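You operate a simulated robot arm through the tools that you are given. There is no shell and no other tool.

Carry out the task below with a simulated robot arm. There is one attempt and no reset: what you move stays moved.

## Task
Put things in order on the long wooden table. At the end: the teal lint brush stands where the blue floor soap bottle stood; the blue clothes peg from the long wooden table stands on top of the white small carton (marked "WOOL"); the blue floor soap bottle is on the soap dish; the green liner roller stands where the teal lint brush stood; whatever was shut is shut again. Leave all else as you found it, and nothing knocked over. Set down upright: floor soap bottle.

Only the result counts: the job must be done as asked and must still hold three seconds after the hand-in. Knocking over, shifting, dropping, spilling or breaking anything else fails it.

## Robot
A 7-joint arm with a two-finger parallel gripper, fixed in place. Base frame: the origin is at the foot of the arm, x ahead of it, y to its left, z up; the work surface is at about z = 0. Lengths are in m, angles in degrees, forces in N, time in s.
With the tool pointing down near the work surface it reaches from about 0.22 to 0.58 m from the base axis. Its first joint turns from -66.0 to 66.0 degrees. Payload 2.5 kg.
Tool frame: the origin (TCP) lies between the finger pads and is the grasp point; the fingertips stand 0.023 m ahead of it; z points along the fingers, y is the line along which they close. The gripper opens to 0.094 m. The fingers are 0.038 m wide and 0.01 m thick; the gripper's body (0.054 by 0.096 m) begins 0.039 m behind the TCP.
Orientation is that of the tool frame in the base frame, as [roll, pitch, yaw] about the fixed x, y, z axes, in that order (R = Rz(yaw) Ry(pitch) Rx(roll)). With the fingers straight down and closing along the base's y, the tool's x points along the base's -x, its y along +y and its z along -z.

## Interface
- The arm moves only by the tool send_rows. Its argument "series" is a list of rows, each a list of 7 numbers: the turn, a rotation vector about the tool's x, y, z in degrees, then the shift along the tool's x, y, z in m, then the finger opening in m, from 0 to 0.094. In form: [[wx, wy, wz, dx, dy, dz, gripper], ...]. A call has 1 to 20 rows; each row is the pose to reach, as a shift and turn from the pose commanded when the call began, along the tool's axes at that moment. A row lasts 0.2 s, in which the tool goes at most 0.05 m and 8.6 degrees; a call with a longer step from one row to the next is refused whole, and so is a gripper value outside its range. Where a pose cannot be reached the arm comes as near as it can. A force on the tool above 40 N (or 10 N above the force at the start of the call, whichever is more), or a blocked arm, ends the call early, and 0.2 s more pass. Each finger travels about 0.108 m/s and halts on what it meets, pressing with about 40 N; the grip force reading is that of the motor and also rises with nothing between the fingers. The clock runs only during rows and for 0.2 s after the last one: add rows that repeat a pose to give the fingers time. The reply holds the time, the measured pose of the TCP, the force on the tool along the base axes, the opening and the grip force, in the units named above and with some noise, with the torque about the TCP (base axes, N m) and any sound that the robot's microphone picked up.
- Cameras (640 x 400 px; columns grow to the right, rows downward): "scene" is fixed at [0.1292, -0.4265, 0.5276]; the picture's right is [0.66, -0.75, 0.00], its down [-0.54, -0.47, -0.70] and it looks along [0.52, 0.46, -0.72] (base axes); focal length 226 px, centre (320, 200). "wrist" rides on the gripper at [0.086, 0.016, -0.074] in the tool frame; the picture's right is [-0.18, 0.98, 0.00], its down [-0.58, -0.11, -0.81] and it looks along [-0.79, -0.15, 0.59] (tool axes); focal length 243 px, centre (320, 200). There is no depth. A picture from a camera that has moved, and an enlarged one, comes with that camera's place and axes in the base frame and with its lens.
- snapshot(camera): a new picture of that camera. It takes no simulated time.
- zoom(camera, box): a new picture of the part [left, top, right, bottom] of that camera's present view, enlarged. It takes no simulated time.
- hand_in(): hands the job in; it is judged then, once.

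Nothing tells you positions but the pictures and the camera data. Unless the task says otherwise, let go and move clear before handing in.

The tools are called after "Request:" as a command line: name --pt "numbers of a row" for each row, then --argument value for the rest, lists and objects as JSON in quotes. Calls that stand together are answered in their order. send_rows: Moves the arm, as the interface text tells. Its arguments: {"type":"object","properties":{"series":{"type":"array"}},"required":["series"]} The other tools are called the same way: snapshot (camera) takes a picture; zoom (camera, box) takes an enlarged picture of a part of a camera's view; hand_in () hands the job in.

At the start:

```text
time: 0.0
ee_pos: [0.3391, -0.1365, 0.2788]
tcp_rot: [-180.0, 0.0, 179.9]
contact_force: [-0.5, -0.5, -0.3]
torque: [0.03, -0.02, 0.01]
width: 0.094
gripper_force: 0.1
```

scene: 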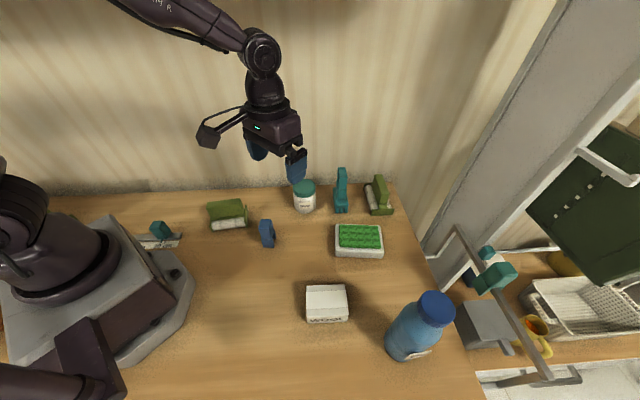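
wrist: 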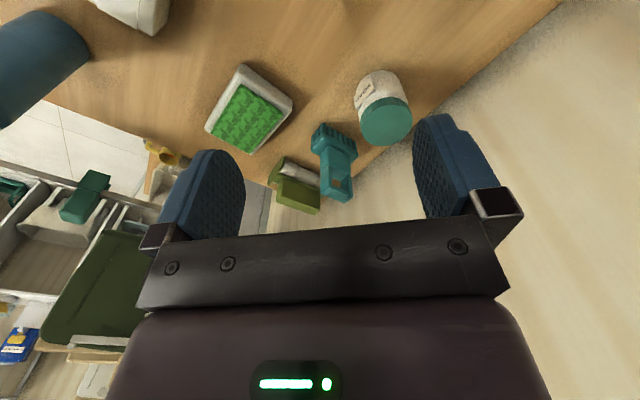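

I see a long wooden table with a blue bottle, white carton, soap dish (white with green pad), teal lint brush, green rollers, a jar and a blue peg. I'll zoom in to identify each object and work out its position.

Request:
zoom --camera "scene" --box '[190, 150, 410, 288]'

Request:
zoom --camera "scene" --box '[280, 260, 480, 385]'

Request:
zoom --camera "scene" --box '[430, 200, 640, 400]'

Request:
zoom --camera "scene" --box '[100, 190, 300, 315]'

Request:
zoom --camera "wrist" --box '[180, 40, 440, 230]'

```text
2.90 times, centred on (300, 219) of scene
camera zoom: at [0.1292, -0.4265, 0.5276], right [0.66, -0.75, 0.0], down [-0.54, -0.47, -0.7], along [0.52, 0.46, -0.72], focal length 656 px, centre (378, 145)
```

zoom: 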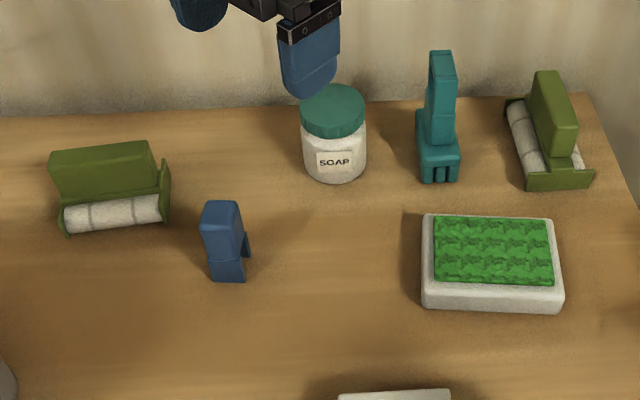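

```text
3.20 times, centred on (380, 322) of scene
camera zoom: at [0.1292, -0.4265, 0.5276], right [0.66, -0.75, 0.0], down [-0.54, -0.47, -0.7], along [0.52, 0.46, -0.72], focal length 724 px, centre (128, -192)
```

zoom: 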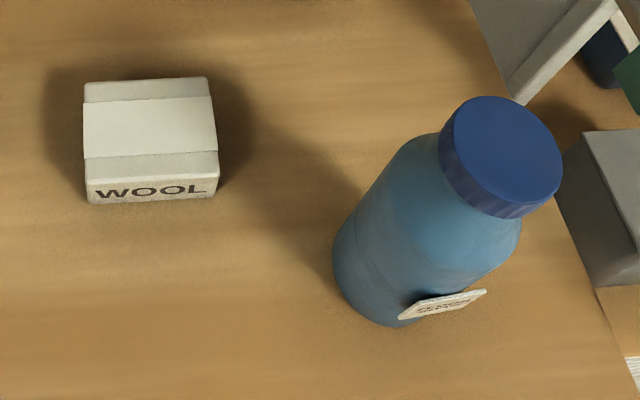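

```text
2.00 times, centred on (535, 300) of scene
camera zoom: at [0.1292, -0.4265, 0.5276], right [0.66, -0.75, 0.0], down [-0.54, -0.47, -0.7], along [0.52, 0.46, -0.72], focal length 452 px, centre (-110, 0)
```

zoom: 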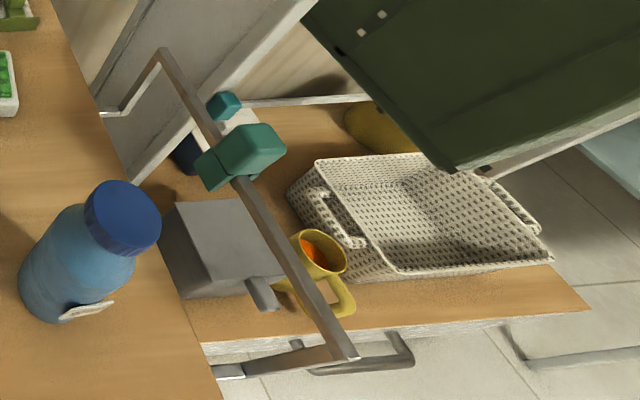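

```text
3.20 times, centred on (200, 252) of scene
camera zoom: at [0.1292, -0.4265, 0.5276], right [0.66, -0.75, 0.0], down [-0.54, -0.47, -0.7], along [0.52, 0.46, -0.72], focal length 724 px, centre (704, 32)
```

zoom: 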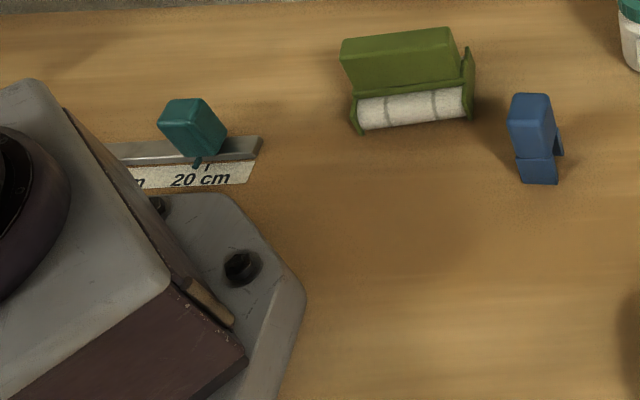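

```text
2.11 times, centred on (310, 135) of wrist
camera zoom: at [0.253, -0.1202, 0.3522], right [0.18, 0.98, 0.0], down [0.58, -0.11, 0.81], along [0.79, -0.15, -0.59], focal length 511 px, centre (341, 337)
```

zoom: 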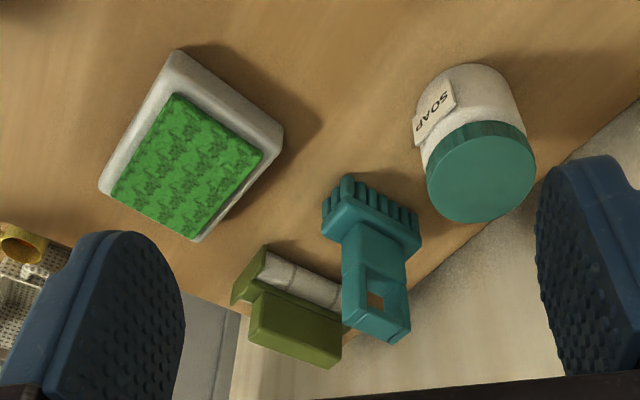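

Two green rollers look similar, so I'm zooming in further to compare them and to check the far side table.

Request:
zoom --camera "scene" --box '[200, 190, 256, 240]'

Request:
zoom --camera "scene" --box '[326, 160, 406, 222]'

Request:
zoom --camera "scene" --box '[320, 210, 400, 270]'

Request:
zoom --camera "scene" --box '[240, 205, 300, 255]'

Request:
zoom --camera "wrist" --box '[0, 100, 220, 400]'

Request:
zoom --camera "scene" --box '[130, 205, 190, 255]'

```text
8.00 times, centred on (228, 215) of scene
camera zoom: at [0.1292, -0.4265, 0.5276], right [0.66, -0.75, 0.0], down [-0.54, -0.47, -0.7], along [0.52, 0.46, -0.72], focal length 1810 px, centre (1056, 80)
```

zoom: 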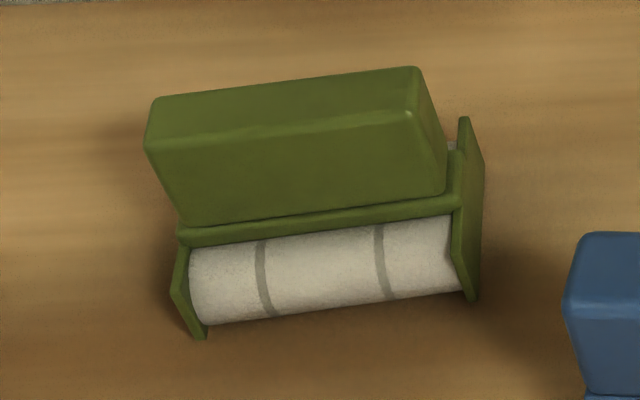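

```text
6.45 times, centred on (366, 191) of scene
camera zoom: at [0.1292, -0.4265, 0.5276], right [0.66, -0.75, 0.0], down [-0.54, -0.47, -0.7], along [0.52, 0.46, -0.72], focal length 1459 px, centre (23, 258)
```

zoom: 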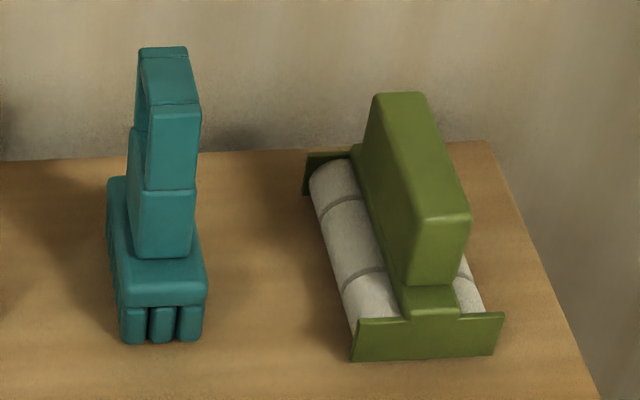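

```text
6.67 times, centred on (360, 240) of scene
camera zoom: at [0.1292, -0.4265, 0.5276], right [0.66, -0.75, 0.0], down [-0.54, -0.47, -0.7], along [0.52, 0.46, -0.72], focal length 1508 px, centre (53, -67)
```

zoom: 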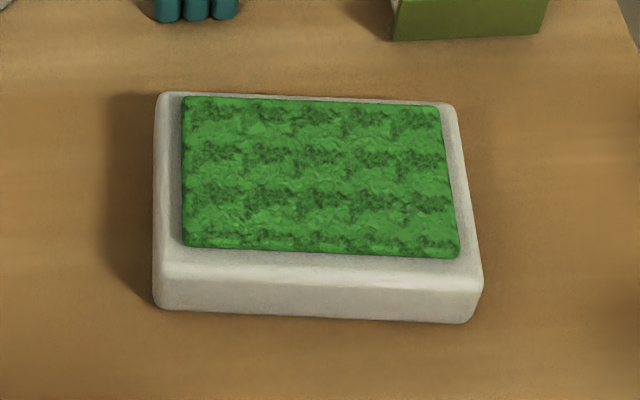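

```text
8.00 times, centred on (270, 230) of scene
camera zoom: at [0.1292, -0.4265, 0.5276], right [0.66, -0.75, 0.0], down [-0.54, -0.47, -0.7], along [0.52, 0.46, -0.72], focal length 1810 px, centre (720, -40)
```

zoom: 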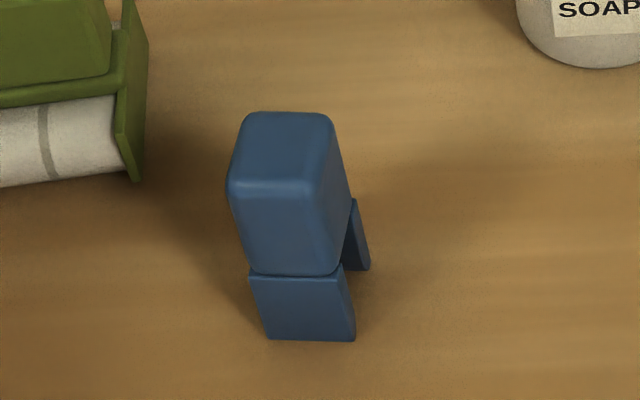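

```text
1.33 times, centred on (110, 250) of wrist
camera zoom: at [0.253, -0.1202, 0.3522], right [0.18, 0.98, 0.0], down [0.58, -0.11, 0.81], along [0.79, -0.15, -0.59], focal length 324 px, centre (600, 133)
```

zoom: 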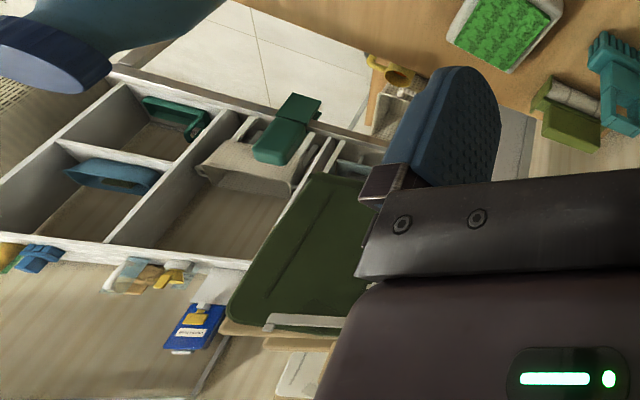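

```text
8.00 times, centred on (160, 230) of scene
camera zoom: at [0.1292, -0.4265, 0.5276], right [0.66, -0.75, 0.0], down [-0.54, -0.47, -0.7], along [0.52, 0.46, -0.72], focal length 1810 px, centre (1600, -40)
```

zoom: 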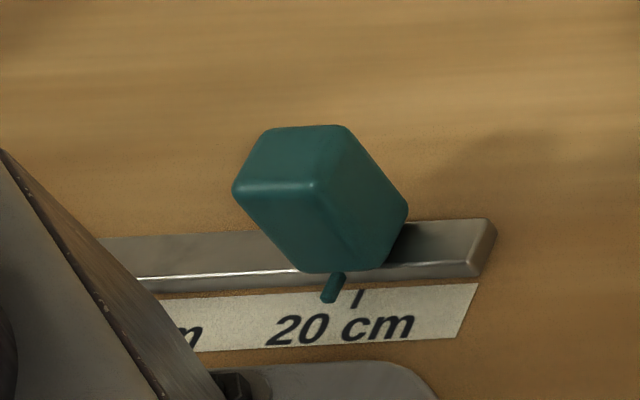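

Rollers match in shape, but the far one (about x 0.63, y -0.23) is beyond reach, so I take the near one at about (0.27, 0.04) as the one to move. My estimates for the rest:

| Object | x | y |
|---|---|---|
| Bottle | 0.325 | -0.475 |
| Dish | 0.457 | -0.277 |
| Brush | 0.546 | -0.146 |
| Carton | 0.275 | -0.319 |
| Peg | 0.30 | -0.09 |

Next I move over to get a closer look at the bottle.

Request:
send_rows --pt "0 0 0 0.015 -0.033 0 0.094" --pt "0 0 0 0.03 -0.066 0 0.094" --pt "0 0 0 0.045 -0.099 0 0.094" --pt "0 0 0 0.06 -0.132 0 0.094" --pt "0 0 0 0.075 -0.165 0 0.094" --pt "0 0 0 0.09 -0.198 0 0.094" --pt "0 0 0 0.105 -0.231 0 0.094" --pt "0 0 0 0.119 -0.2635 0 0.094" --pt "0 0 0 0.119 -0.2635 0 0.094"

Request:
snapshot --camera "wrist"

Request:
snapshot --camera "scene"

```text
time: 2.0
ee_pos: [0.221, -0.3996, 0.2773]
tcp_rot: [-180.0, 0.0, -180.0]
contact_force: [-0.4, -0.3, 0.3]
torque: [-0.03, 0.02, 0.03]
width: 0.0942
gripper_force: 0.0
```

```text
taken
camera wrist: at [0.1344, -0.3838, 0.3511], right [0.18, 0.98, 0.0], down [0.58, -0.11, 0.81], along [0.79, -0.15, -0.59], focal length 243 px, centre (320, 200)
```

wrist: 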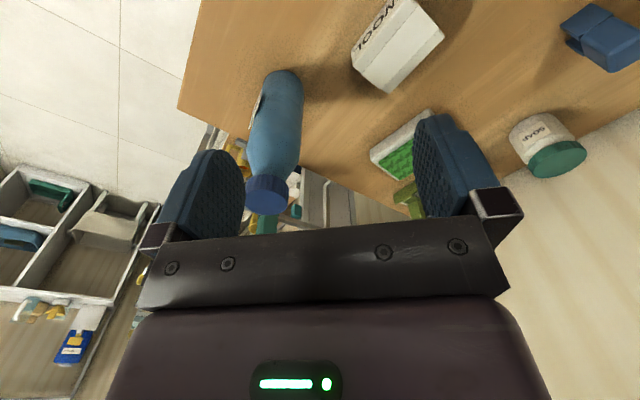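

```text
taken
```

scene: 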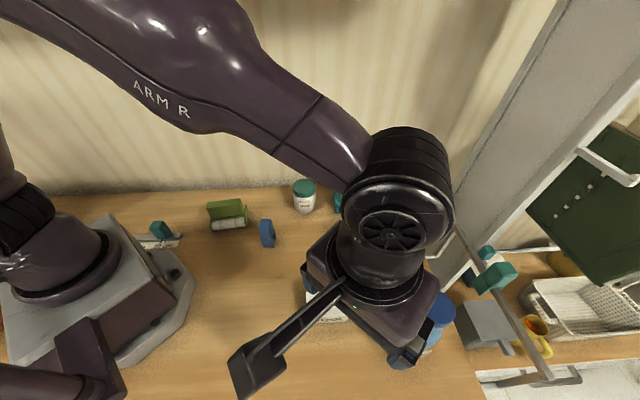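

The bottle is clear in the wrist view now. I'll zoom in on it.

Request:
zoom --camera "wrist" --box '[200, 50, 360, 230]'

Request:
zoom --camera "wrist" --box '[340, 0, 500, 120]'

```text
2.22 times, centred on (280, 140) of wrist
camera zoom: at [0.1344, -0.3838, 0.3511], right [0.18, 0.98, 0.0], down [0.58, -0.11, 0.81], along [0.79, -0.15, -0.59], focal length 539 px, centre (409, 333)
```

zoom: 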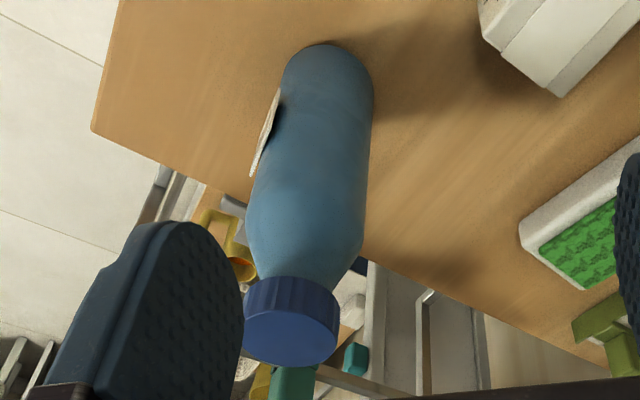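

```text
3.33 times, centred on (420, 60) of wrist
camera zoom: at [0.1344, -0.3838, 0.3511], right [0.18, 0.98, 0.0], down [0.58, -0.11, 0.81], along [0.79, -0.15, -0.59], focal length 809 px, centre (-13, 667)
```

zoom: 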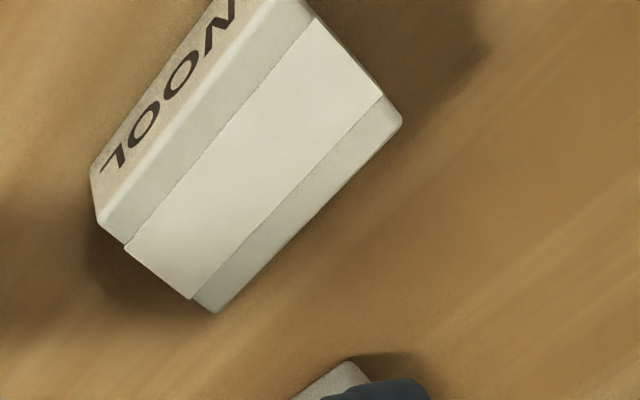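

Bottle base centre is about (0.320, -0.474), the cap top is near z 0.195, and the cap is about 0.046 across. I'll move above it and check the alignment.

Request:
send_rows --pt "0 0 0 -0.033 -0.025 0 0.094" --pt "0 0 0 -0.066 -0.05 0 0.094" --pt "0 0 0 -0.099 -0.0744 0 0.094" --pt "0 0 0 -0.099 -0.0744 0 0.094"

Request:
snapshot --camera "wrist"

Request:
snapshot --camera "scene"

```text
time: 3.0
ee_pos: [0.3194, -0.4745, 0.2798]
tcp_rot: [180.0, 0.0, -180.0]
contact_force: [-0.1, -1.0, 0.0]
torque: [-0.02, -0.01, 0.01]
width: 0.0939
gripper_force: 0.1
```

```text
taken
camera wrist: at [0.2334, -0.4587, 0.3539], right [0.18, 0.98, 0.0], down [0.58, -0.11, 0.81], along [0.79, -0.15, -0.59], focal length 243 px, centre (320, 200)
```

wrist: 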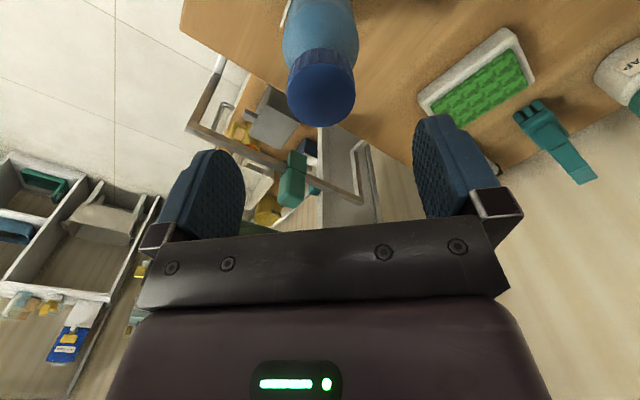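

```text
taken
```

scene: 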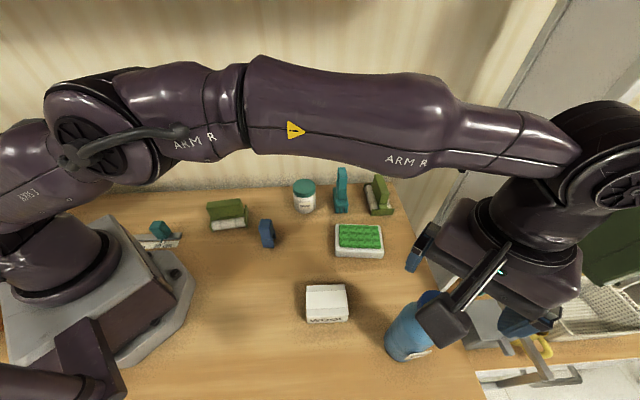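

The cap centre sits at about (0.323, -0.475), aligned with the fingers. I'll lower, grip the cap, and check before lifting.

Request:
send_rows --pt "0 0 0 -0.003 0 0.035 0.094" --pt "0 0 0 -0.003 0 0.07 0.094" --pt "0 0 0 -0.003 0 0.096 0.094" --pt "0 0 0 -0.003 0 0.096 0.094" --pt "0 0 0 -0.003 0 0.096 0.06" --pt "0 0 0 -0.003 0 0.096 0.035" --pt "0 0 0 -0.003 0 0.096 0.035" --pt "0 0 0 -0.003 0 0.096 0.035"

Request:
snapshot --camera "wrist"

Request:
snapshot --camera "scene"

```text
time: 4.8
ee_pos: [0.3231, -0.4744, 0.1836]
tcp_rot: [-180.0, 0.0, -179.9]
contact_force: [-0.7, 0.6, 0.1]
torque: [-0.06, -0.04, 0.02]
width: 0.0511
gripper_force: 40.0
```

```text
taken
camera wrist: at [0.2361, -0.4577, 0.2571], right [0.18, 0.98, 0.0], down [0.58, -0.11, 0.81], along [0.79, -0.15, -0.59], focal length 243 px, centre (320, 200)
```

wrist: 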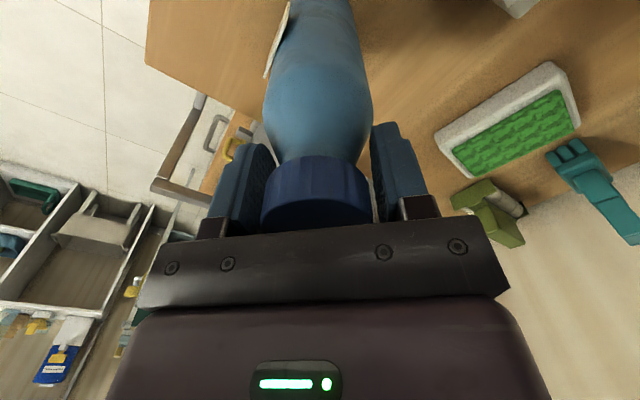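

```text
taken
```

scene: 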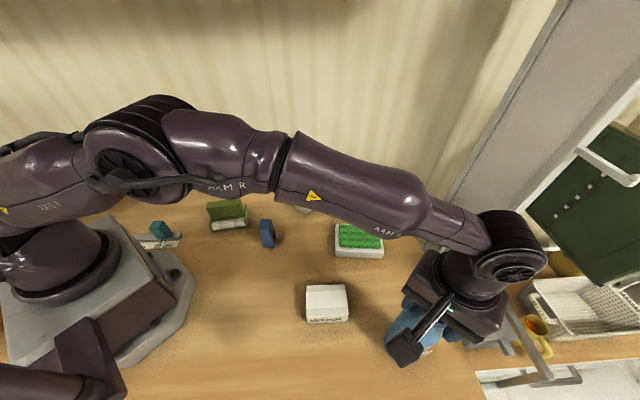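

The cap is gripped, with an opening of about 0.051. I'll lift a little first to check it holds.

Request:
send_rows --pt "0 0 0 0 0 -0.01 0.035" --pt "0 0 0 0 0 -0.025 0.035" --pt "0 0 0 0 0 -0.045 0.035" --pt "0 0 0 0 0 -0.07 0.035" --pt "0 0 0 0 0 -0.09 0.035" --pt "0 0 0 0 0 -0.09 0.035"

Request:
snapshot --camera "wrist"

Request:
snapshot --camera "scene"

```text
time: 6.2
ee_pos: [0.3215, -0.4738, 0.2725]
tcp_rot: [-180.0, 0.1, 180.0]
contact_force: [-0.3, -0.5, -3.0]
torque: [-0.02, -0.02, 0.01]
width: 0.0428
gripper_force: 41.0
```

```text
taken
camera wrist: at [0.2355, -0.4574, 0.3465], right [0.18, 0.98, 0.0], down [0.58, -0.11, 0.81], along [0.79, -0.15, -0.59], focal length 243 px, centre (320, 200)
```

wrist: 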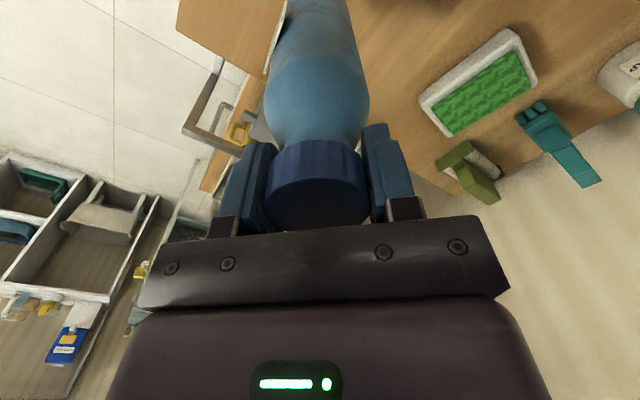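

```text
taken
```

scene: 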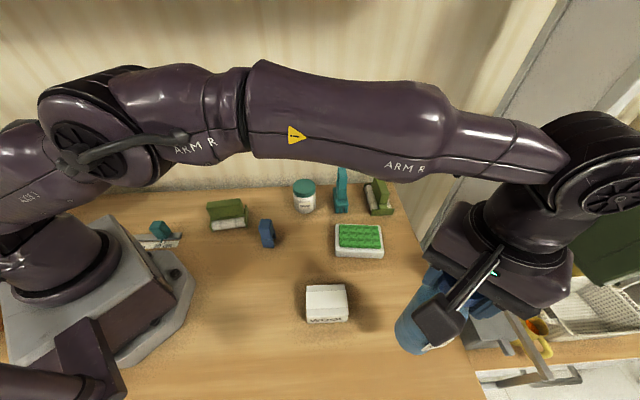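

The opening dropped to about 0.043 during the lift, so the fingers seem to have slid from the shoulder onto the cap. I'm zooming in to see how the bottle hangs.

Request:
zoom --camera "wrist" --box '[200, 90, 440, 240]'

Request:
zoom --camera "scene" --box '[370, 220, 530, 370]'

Request:
zoom --camera "wrist" --box '[400, 20, 620, 220]'

```text
2.67 times, centred on (320, 165) of wrist
camera zoom: at [0.2355, -0.4574, 0.3465], right [0.18, 0.98, 0.0], down [0.58, -0.11, 0.81], along [0.79, -0.15, -0.59], focal length 647 px, centre (320, 293)
```

zoom: 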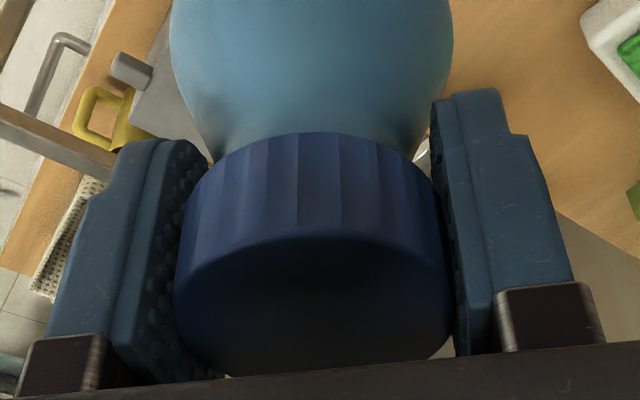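

```text
2.67 times, centred on (450, 295) of scene
camera zoom: at [0.1292, -0.4265, 0.5276], right [0.66, -0.75, 0.0], down [-0.54, -0.47, -0.7], along [0.52, 0.46, -0.72], focal length 603 px, centre (-27, -53)
```

zoom: 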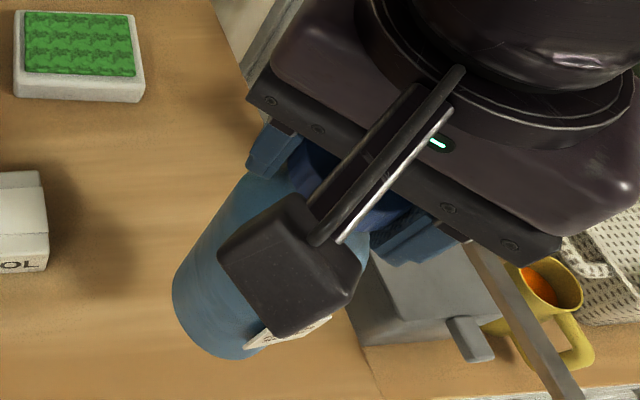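

```text
2.00 times, centred on (510, 120) of wrist
camera zoom: at [0.2355, -0.4574, 0.3465], right [0.18, 0.98, 0.0], down [0.58, -0.11, 0.81], along [0.79, -0.15, -0.59], focal length 485 px, centre (-60, 360)
```

zoom: 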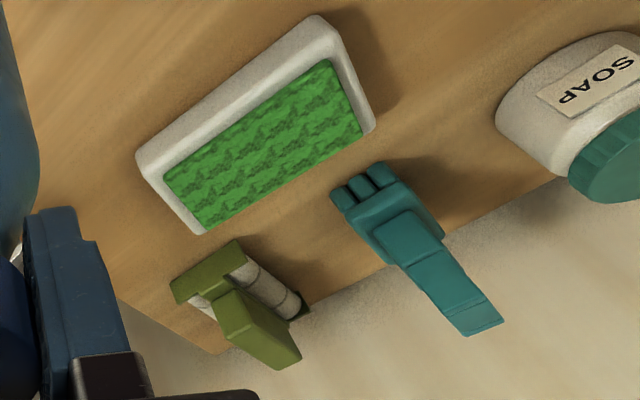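

The bottle hangs upright from the cap. I'll carry it above the dish centre at about (0.457, -0.275).

Request:
send_rows --pt "0 0 0 -0.01 0.015 0 0.035" --pt "0 0 0 -0.03 0.044 0 0.035" --pt "0 0 0 -0.053 0.078 0 0.035" --pt "0 0 0 -0.076 0.112 0 0.035" --pt "0 0 0 -0.099 0.146 0 0.035" --pt "0 0 0 -0.119 0.175 0 0.035" --pt "0 0 0 -0.131 0.192 0 0.035" --pt "0 0 0 -0.1355 0.199 0 0.035" --pt "0 0 0 -0.1355 0.199 0 0.035" --pt "0 0 0 -0.1355 0.199 0.01 0.035" --pt "0 0 0 -0.1355 0.199 0.018 0.035" --pt "0 0 0 -0.1355 0.199 0.018 0.035"

Request:
snapshot --camera "scene"

Request:
zoom --camera "scene" --box '[300, 160, 420, 280]'

Request:
snapshot --camera "wrist"

```text
time: 8.8
ee_pos: [0.4574, -0.2745, 0.2544]
tcp_rot: [180.0, 0.0, 180.0]
contact_force: [0.1, -0.2, -3.3]
torque: [0.03, 0.01, -0.01]
width: 0.0428
gripper_force: 40.1
```

```text
taken
```

scene: 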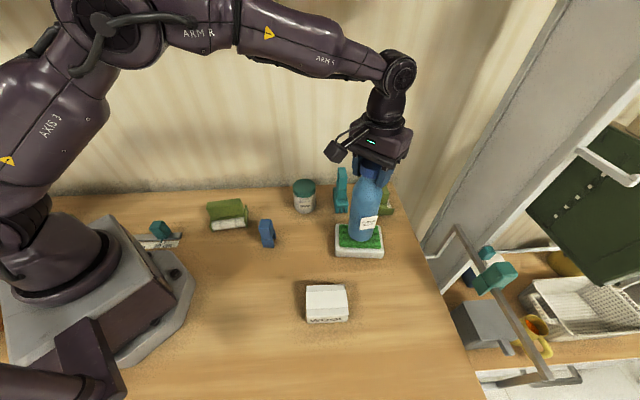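

```text
3.33 times, centred on (360, 220) of scene
camera zoom: at [0.1292, -0.4265, 0.5276], right [0.66, -0.75, 0.0], down [-0.54, -0.47, -0.7], along [0.52, 0.46, -0.72], focal length 754 px, centre (187, 133)
```

zoom: 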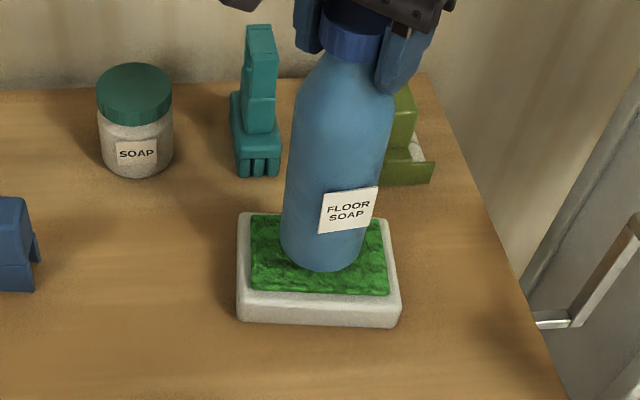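

```text
taken
camera wrist: at [0.3711, -0.2584, 0.3286], right [0.18, 0.98, 0.0], down [0.58, -0.11, 0.81], along [0.79, -0.15, -0.59], focal length 243 px, centre (320, 200)
```

wrist: 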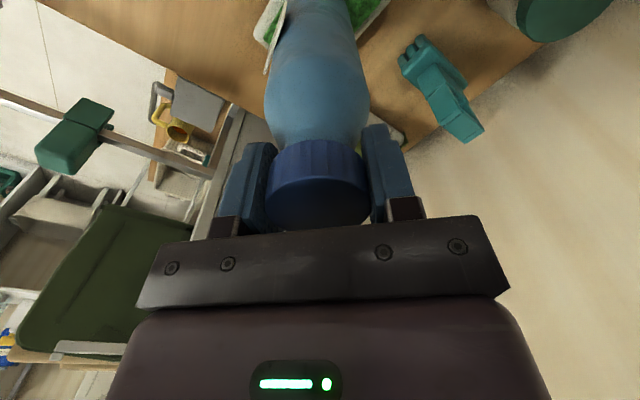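

The bottle hovers about 1 cm above the dish and sits slightly far back. I'll shift it 4 mm toward me and lower in small steps, watching the force.

Request:
send_rows --pt "0 0 0 0.004 -0.002 0.0 0.035" --pt "0 0 0 0.004 -0.002 0.003 0.035" --pt "0 0 0 0.004 -0.002 0.006 0.035" --pt "0 0 0 0.004 -0.002 0.008 0.035" --pt "0 0 0 0.004 -0.002 0.008 0.035"

Request:
zoom --camera "scene" --box '[300, 160, 420, 280]'

```text
time: 10.0
ee_pos: [0.4541, -0.2779, 0.2458]
tcp_rot: [-180.0, 0.1, -179.9]
contact_force: [0.1, -0.8, -3.6]
torque: [0.05, -0.01, -0.03]
width: 0.0427
gripper_force: 40.4
```

```text
3.33 times, centred on (360, 220) of scene
camera zoom: at [0.1292, -0.4265, 0.5276], right [0.66, -0.75, 0.0], down [-0.54, -0.47, -0.7], along [0.52, 0.46, -0.72], focal length 754 px, centre (187, 133)
```

zoom: 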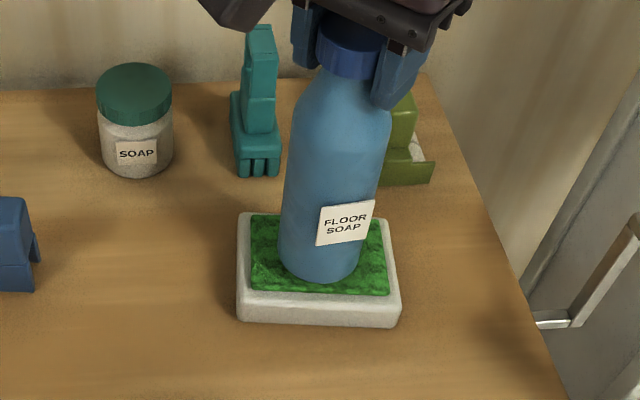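

There is no contact yet, so I'll keep lowering in small steps.

Request:
send_rows --pt "0 0 0 0 0 0.002 0.035" --pt "0 0 0 0 0 0.004 0.035" --pt "0 0 0 0 0 0.006 0.035" --pt "0 0 0 0 0 0.006 0.035"

Request:
zoom --camera "scene" --box '[300, 160, 420, 280]'

```text
time: 11.0
ee_pos: [0.4538, -0.2768, 0.2395]
tcp_rot: [179.9, 0.1, 180.0]
contact_force: [0.8, 0.1, -3.5]
torque: [0.0, -0.02, 0.01]
width: 0.0426
gripper_force: 40.1
```

```text
3.33 times, centred on (360, 220) of scene
camera zoom: at [0.1292, -0.4265, 0.5276], right [0.66, -0.75, 0.0], down [-0.54, -0.47, -0.7], along [0.52, 0.46, -0.72], focal length 754 px, centre (187, 133)
```

zoom: 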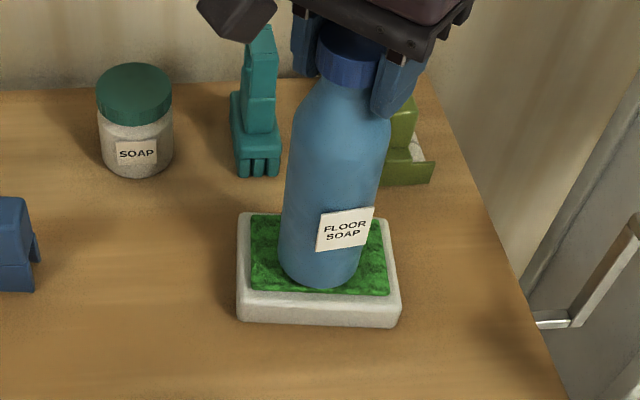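

Still no contact. I'll move back 3 mm along the dish depth and lower a bit more.

Request:
send_rows --pt "0 0 0 -0.003 0.002 0.0 0.035" --pt "0 0 0 -0.003 0.002 0.002 0.035" --pt "0 0 0 -0.003 0.002 0.004 0.035" --pt "0 0 0 -0.003 0.002 0.004 0.035"

Request:
zoom --camera "scene" --box '[320, 200, 400, 270]'

```text
time: 12.0
ee_pos: [0.4577, -0.2751, 0.2368]
tcp_rot: [180.0, 0.0, -180.0]
contact_force: [-0.5, 0.4, -3.8]
torque: [0.0, 0.02, 0.02]
width: 0.0425
gripper_force: 39.7
```

```text
5.71 times, centred on (360, 235) of scene
camera zoom: at [0.1292, -0.4265, 0.5276], right [0.66, -0.75, 0.0], down [-0.54, -0.47, -0.7], along [0.52, 0.46, -0.72], focal length 1292 px, centre (91, 0)
```

zoom: 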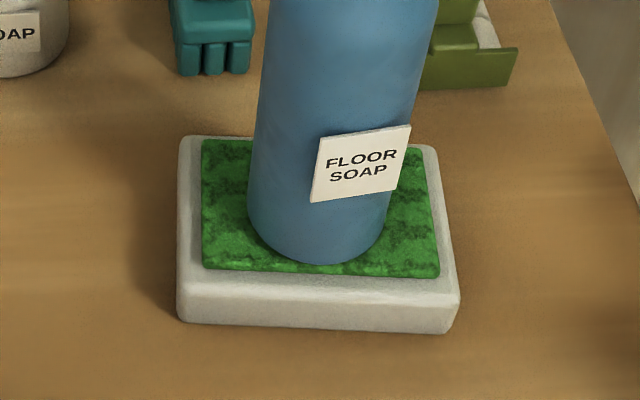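

The bottle is very close now. I'll lower another 2–4 mm.

Request:
send_rows --pt "0 0 0 0 0 0.001 0.035" --pt "0 0 0 0 0 0.002 0.035" --pt "0 0 0 0 0 0.003 0.035" --pt "0 0 0 0 0 0.003 0.035"

Request:
zoom --camera "scene" --box '[320, 200, 400, 270]'

```text
time: 13.0
ee_pos: [0.4567, -0.2751, 0.2341]
tcp_rot: [180.0, 0.2, 180.0]
contact_force: [-1.0, -0.2, 3.1]
torque: [0.23, 0.19, 0.05]
width: 0.0425
gripper_force: 40.3
```

```text
5.71 times, centred on (360, 235) of scene
camera zoom: at [0.1292, -0.4265, 0.5276], right [0.66, -0.75, 0.0], down [-0.54, -0.47, -0.7], along [0.52, 0.46, -0.72], focal length 1292 px, centre (91, 0)
```

zoom: 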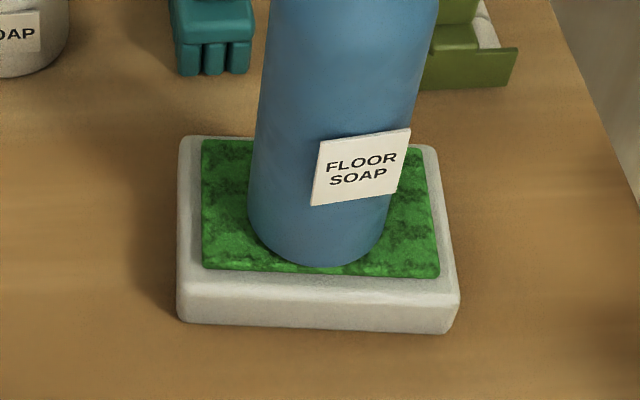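

The bottle is in contact, with force around +3 N. I'll press 1 mm more to flatten it, then open the fingers and check.

Request:
send_rows --pt "0 0 0 0 0 0.001 0.035" --pt "0 0 0 0 0 0.001 0.035" --pt "0 0 0 0 0 0.001 0.048" --pt "0 0 0 0 0 0.001 0.06" --pt "0 0 0 0 0 0.001 0.08" --pt "0 0 0 0 0 0.001 0.094" --pt "0 0 0 0 0 0.001 0.094"

Request:
zoom --camera "scene" --box '[300, 120, 440, 280]'

Request:
snapshot --camera "wrist"

```text
time: 14.6
ee_pos: [0.4564, -0.2753, 0.2327]
tcp_rot: [-179.9, 0.0, 180.0]
contact_force: [0.7, -0.3, -0.1]
torque: [0.01, 0.0, 0.02]
width: 0.0939
gripper_force: 0.0
```

```text
2.50 times, centred on (370, 200) of scene
camera zoom: at [0.1292, -0.4265, 0.5276], right [0.66, -0.75, 0.0], down [-0.54, -0.47, -0.7], along [0.52, 0.46, -0.72], focal length 566 px, centre (195, 200)
```

zoom: 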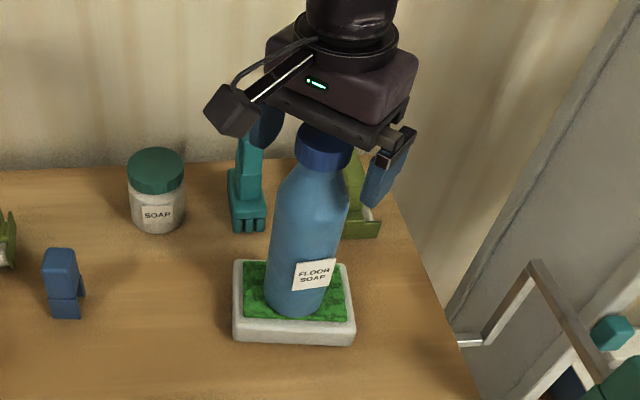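

```text
taken
camera wrist: at [0.3706, -0.2588, 0.3061], right [0.18, 0.98, 0.0], down [0.58, -0.11, 0.81], along [0.79, -0.15, -0.59], focal length 243 px, centre (320, 200)
```

wrist: 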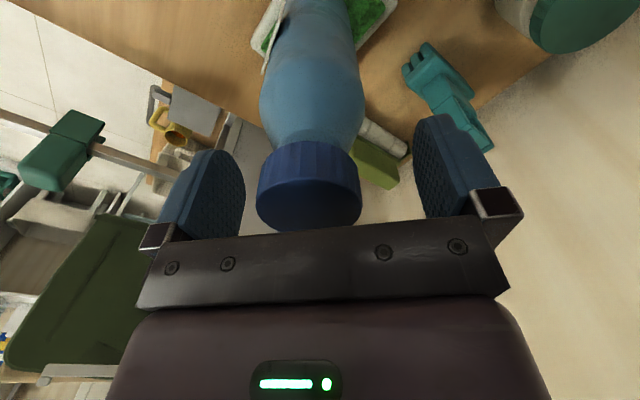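

The bottle stands upright on the dish. I'll raise clear and move to a viewpoint on the brush.

Request:
send_rows --pt "0 0 0 0 0 -0.02 0.094" --pt "0 0 0 0 0 -0.055 0.094" --pt "0 0 0 0 0 -0.1 0.094" --pt "0 0 0 0.012 0.04 -0.1 0.094" --pt "0 0 0 0.024 0.08 -0.1 0.094" --pt "0 0 0 0.04 0.12 -0.1 0.094" --pt "0 0 0 0.056 0.16 -0.1 0.094" --pt "0 0 0 0.056 0.175 -0.1 0.094" --pt "0 0 0 0.056 0.175 -0.1 0.094"

Request:
snapshot --camera "wrist"

Request:
zoom --camera "wrist" --box '[200, 60, 420, 240]'

Request:
snapshot --camera "scene"

```text
time: 16.6
ee_pos: [0.4007, -0.1003, 0.3332]
tcp_rot: [-180.0, 0.1, 180.0]
contact_force: [-0.2, 0.1, 0.3]
torque: [0.02, 0.01, -0.03]
width: 0.0939
gripper_force: 0.0
```

```text
taken
camera wrist: at [0.3143, -0.0833, 0.4061], right [0.18, 0.98, 0.0], down [0.58, -0.11, 0.81], along [0.79, -0.15, -0.59], focal length 243 px, centre (320, 200)
```

wrist: 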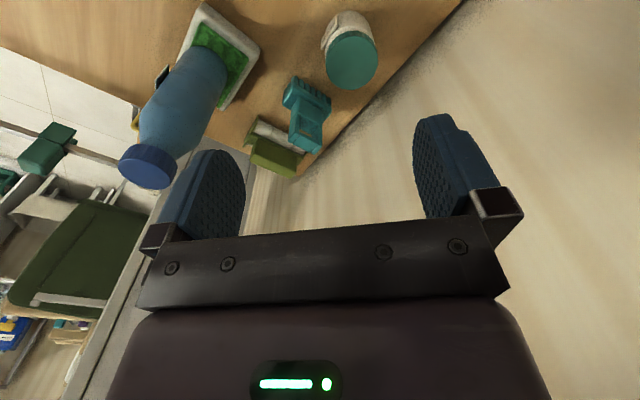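

```text
2.22 times, centred on (310, 150) of wrist
camera zoom: at [0.3143, -0.0833, 0.4061], right [0.18, 0.98, 0.0], down [0.58, -0.11, 0.81], along [0.79, -0.15, -0.59], focal length 539 px, centre (342, 311)
```

zoom: 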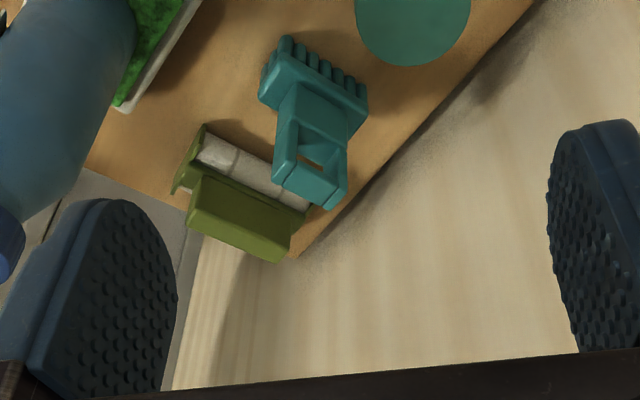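

```text
taken
```

scene: 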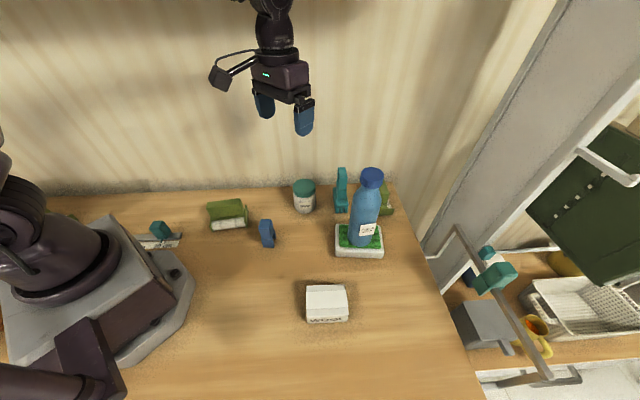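

The brush base is centred near (0.545, -0.149) with its long axis at about 45°. Its handle reaches about z 0.125. I'll rotate the gripper so it closes along that axis, keeping the camera arm clear of the bottle and the wall, and hover above.

Request:
send_rows --pt "0 0 7.5 -0.024 -0.008 0.015 0.094" --pt "0 0 15 -0.048 -0.016 0.03 0.094" --pt "0 0 22.5 -0.072 -0.024 0.045 0.094" --pt "0 0 30 -0.096 -0.032 0.06 0.094" --pt "0 0 37.5 -0.12 -0.04 0.08 0.094" --pt "0 0 45 -0.1443 -0.0487 0.1 0.094" --pt "0 0 45 -0.1443 -0.0487 0.1 0.094"

Request:
snapshot --camera "wrist"

Request:
snapshot --camera "scene"

Request:
zoom --camera "scene" --box '[280, 100, 420, 220]'

```text
time: 18.2
ee_pos: [0.5455, -0.1502, 0.232]
tcp_rot: [-180.0, 0.1, 134.8]
contact_force: [0.4, 0.0, -0.4]
torque: [-0.04, 0.02, 0.02]
width: 0.0942
gripper_force: 0.1
```

```text
taken
camera wrist: at [0.4965, -0.0766, 0.3055], right [0.83, 0.56, 0.0], down [0.33, -0.49, 0.81], along [0.45, -0.67, -0.59], focal length 243 px, centre (320, 200)
```

wrist: 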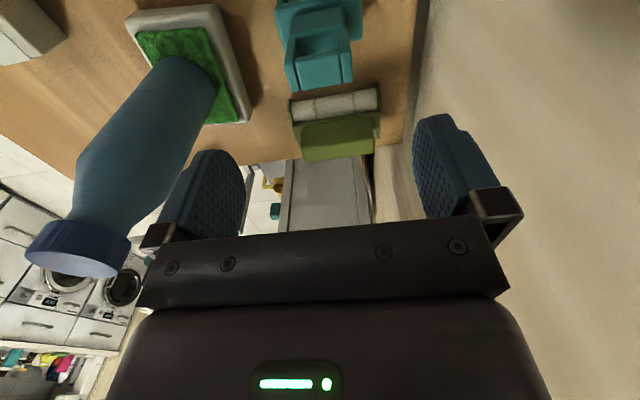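

```text
taken
```

scene: 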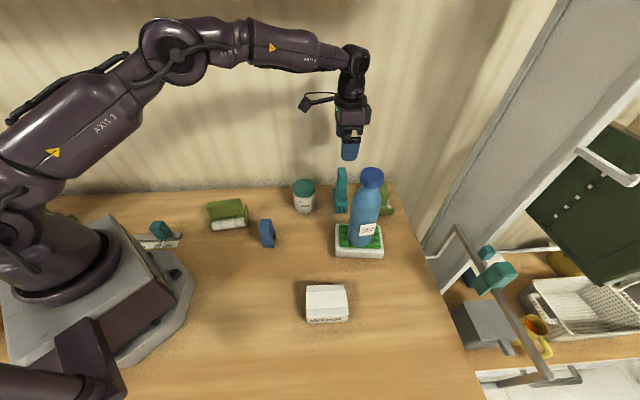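

```text
3.33 times, centred on (350, 160) of scene
camera zoom: at [0.1292, -0.4265, 0.5276], right [0.66, -0.75, 0.0], down [-0.54, -0.47, -0.7], along [0.52, 0.46, -0.72], focal length 754 px, centre (220, 333)
```

zoom: 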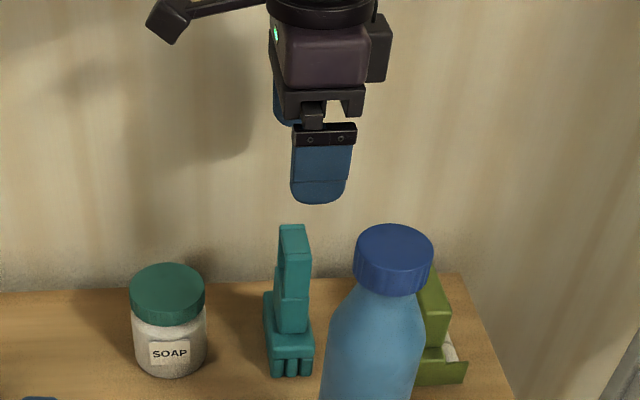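

I'm zooming the wrist view to check how the handle lines up with the fingers.

Request:
zoom --camera "wrist" --box '[240, 0, 420, 112]'

```text
3.56 times, centred on (330, 56) of wrist
camera zoom: at [0.4965, -0.0766, 0.3055], right [0.83, 0.56, 0.0], down [0.33, -0.49, 0.81], along [0.45, -0.67, -0.59], focal length 863 px, centre (284, 712)
```

zoom: 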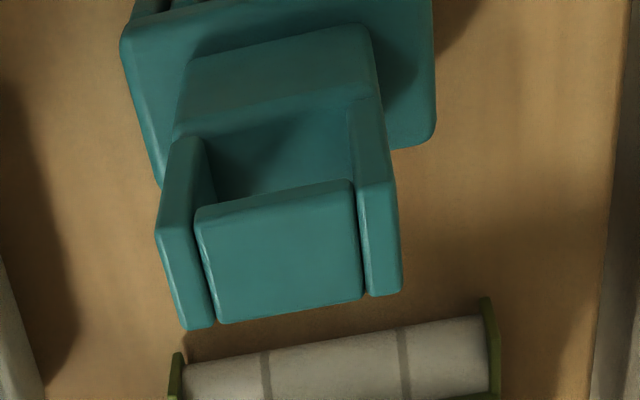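

The handle is centred between the open fingers, and it is about 0.049 across. I'll descend to z 0.098 and grip.

Request:
send_rows --pt "0 0 0 0 0 0.04 0.094" --pt "0 0 0 0 0 0.08 0.094" --pt "0 0 0 0 0 0.115 0.094" --pt "0 0 0 0 0 0.134 0.094" --pt "0 0 0 0 0 0.134 0.094" --pt "0 0 0 0 0 0.134 0.07" --pt "0 0 0 0 0 0.134 0.04" --pt "0 0 0 0 0 0.134 0.04" --pt "0 0 0 0 0 0.134 0.04"

Request:
zoom --camera "scene" --box '[280, 100, 420, 220]'

Request:
snapshot --camera "wrist"

```text
time: 20.2
ee_pos: [0.5462, -0.1494, 0.0974]
tcp_rot: [180.0, 0.0, 135.0]
contact_force: [0.4, -0.8, 0.8]
torque: [0.0, -0.01, 0.03]
width: 0.0479
gripper_force: 40.2
```

```text
3.33 times, centred on (350, 160) of scene
camera zoom: at [0.1292, -0.4265, 0.5276], right [0.66, -0.75, 0.0], down [-0.54, -0.47, -0.7], along [0.52, 0.46, -0.72], focal length 754 px, centre (220, 333)
```

zoom: 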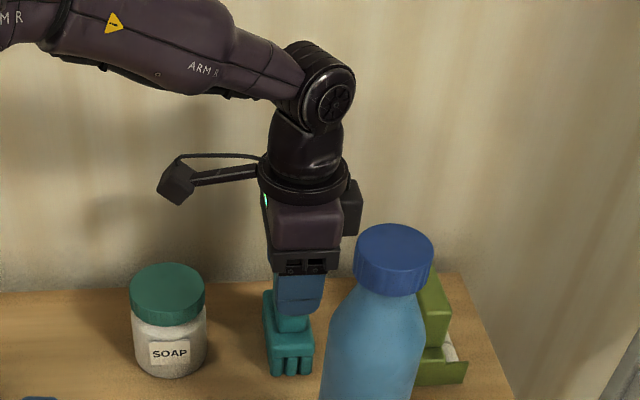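

```text
taken
camera wrist: at [0.4967, -0.0752, 0.1712], right [0.83, 0.56, 0.0], down [0.33, -0.49, 0.81], along [0.46, -0.67, -0.59], focal length 243 px, centre (320, 200)
```

wrist: 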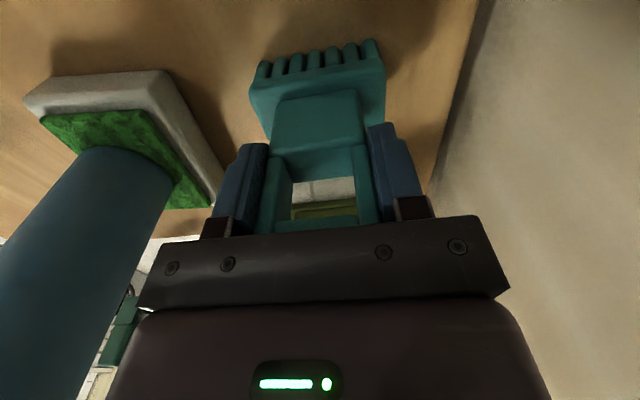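

The brush is gripped at its handle. I'll lift it straight up about 0.12.

Request:
send_rows --pt "0 0 0 0 0 -0.01 0.04" --pt "0 0 0 0 0 -0.03 0.04" --pt "0 0 0 0 0 -0.06 0.04" --pt "0 0 0 0 0 -0.09 0.04" --pt "0 0 0 0 0 -0.12 0.04" --pt "0 0 0 0 0 -0.12 0.04"

Request:
zoom --camera "scene" --box '[280, 100, 420, 220]'

```text
time: 21.6
ee_pos: [0.5435, -0.1462, 0.2184]
tcp_rot: [-180.0, 0.1, 135.0]
contact_force: [-0.3, 0.4, -1.4]
torque: [0.05, 0.0, 0.0]
width: 0.0477
gripper_force: 39.7
```

```text
3.33 times, centred on (350, 160) of scene
camera zoom: at [0.1292, -0.4265, 0.5276], right [0.66, -0.75, 0.0], down [-0.54, -0.47, -0.7], along [0.52, 0.46, -0.72], focal length 754 px, centre (220, 333)
```

zoom: 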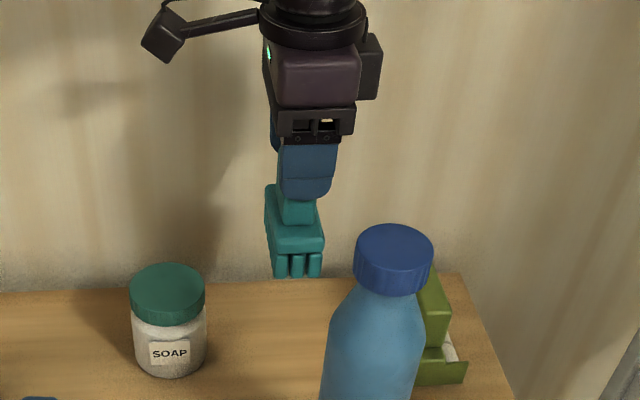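

The brush is up with its bottom at about 0.12. I'll carry it around the bottle, via (0.40, -0.08), (0.30, -0.20) and (0.26, -0.36), to the bottle's old spot at (0.322, -0.474).

Request:
send_rows --pt "0 0 0 0.0378 -0.0134 0 0.04" --pt "0 0 0 0.0757 -0.0268 0 0.04" --pt "0 0 0 0.1135 -0.0402 0 0.04" --pt "0 0 0 0.1513 -0.0536 0 0.04" --pt "0 0 0 0.1478 -0.0925 0 0.04" --pt "0 0 0 0.1443 -0.1314 0 0.04" --pt "0 0 0 0.1407 -0.1703 0 0.04" --pt "0 0 0 0.1372 -0.2092 0 0.04" --pt "0 0 0 0.116 -0.2446 0 0.04" --pt "0 0 0 0.0948 -0.2799 0 0.04" --pt "0 0 0 0.0735 -0.3153 0 0.04" --pt "0 0 0 0.0523 -0.3506 0 0.04" --pt "0 0 0 0.0211 -0.36 0 0.04" --pt "0 0 0 -0.01 -0.369 0 0.04" --pt "0 0 0 -0.0412 -0.3783 0 0.04" --pt "0 0 0 -0.0724 -0.3876 0 0.04" --pt "0 0 0 -0.0724 -0.3876 0 0.04"

Request:
snapshot --camera "scene"

Request:
snapshot --camera "wrist"

```text
time: 25.2
ee_pos: [0.3222, -0.474, 0.2167]
tcp_rot: [-180.0, -0.2, 135.0]
contact_force: [0.4, 0.7, -1.5]
torque: [0.01, 0.0, 0.01]
width: 0.0477
gripper_force: 40.3
```

```text
taken
```

scene: 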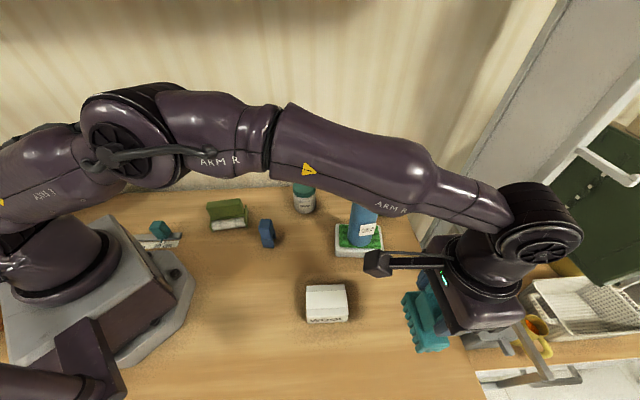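

```text
taken
camera wrist: at [0.2729, -0.4019, 0.2904], right [0.83, 0.56, 0.0], down [0.33, -0.49, 0.81], along [0.45, -0.66, -0.59], focal length 243 px, centre (320, 200)
```

wrist: 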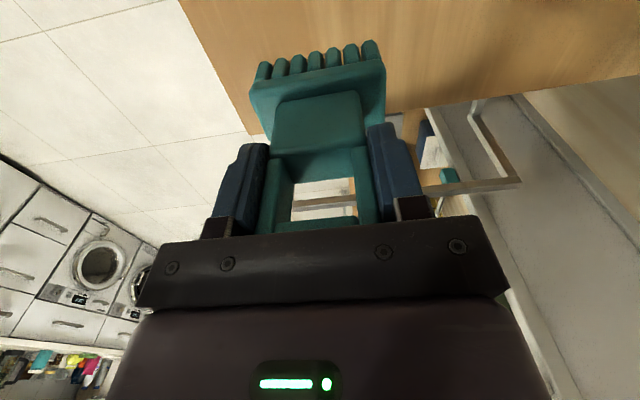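

The brush is above the target spot with the table under it. I'll lower it to just above its grip height and watch the contact.

Request:
send_rows --pt "0 0 0 0 0 0.04 0.04" --pt "0 0 0 0 0 0.08 0.04" --pt "0 0 0 0 0 0.105 0.04" --pt "0 0 0 0 0 0.115 0.04" --pt "0 0 0 0 0 0.119 0.04" --pt "0 0 0 0 0 0.12 0.04" --pt "0 0 0 0 0 0.12 0.04"

Request:
zoom --camera "scene" --box '[350, 240, 510, 370]'

```text
time: 26.8
ee_pos: [0.3224, -0.4747, 0.0974]
tcp_rot: [179.9, 0.0, 135.0]
contact_force: [-0.6, 0.2, -1.5]
torque: [0.01, 0.02, -0.03]
width: 0.0478
gripper_force: 40.5
```

```text
3.08 times, centred on (430, 305) of scene
camera zoom: at [0.1292, -0.4265, 0.5276], right [0.66, -0.75, 0.0], down [-0.54, -0.47, -0.7], along [0.52, 0.46, -0.72], focal length 696 px, centre (-18, -123)
```

zoom: 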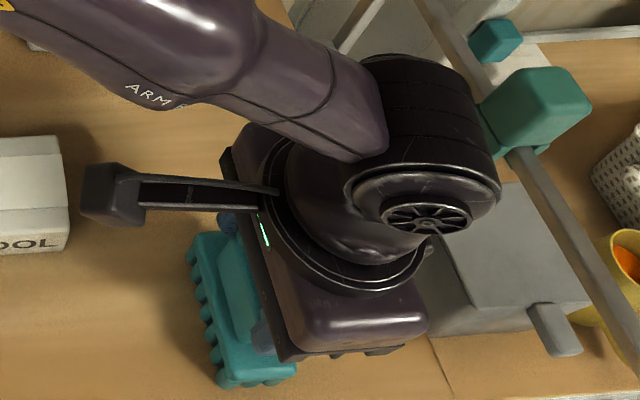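

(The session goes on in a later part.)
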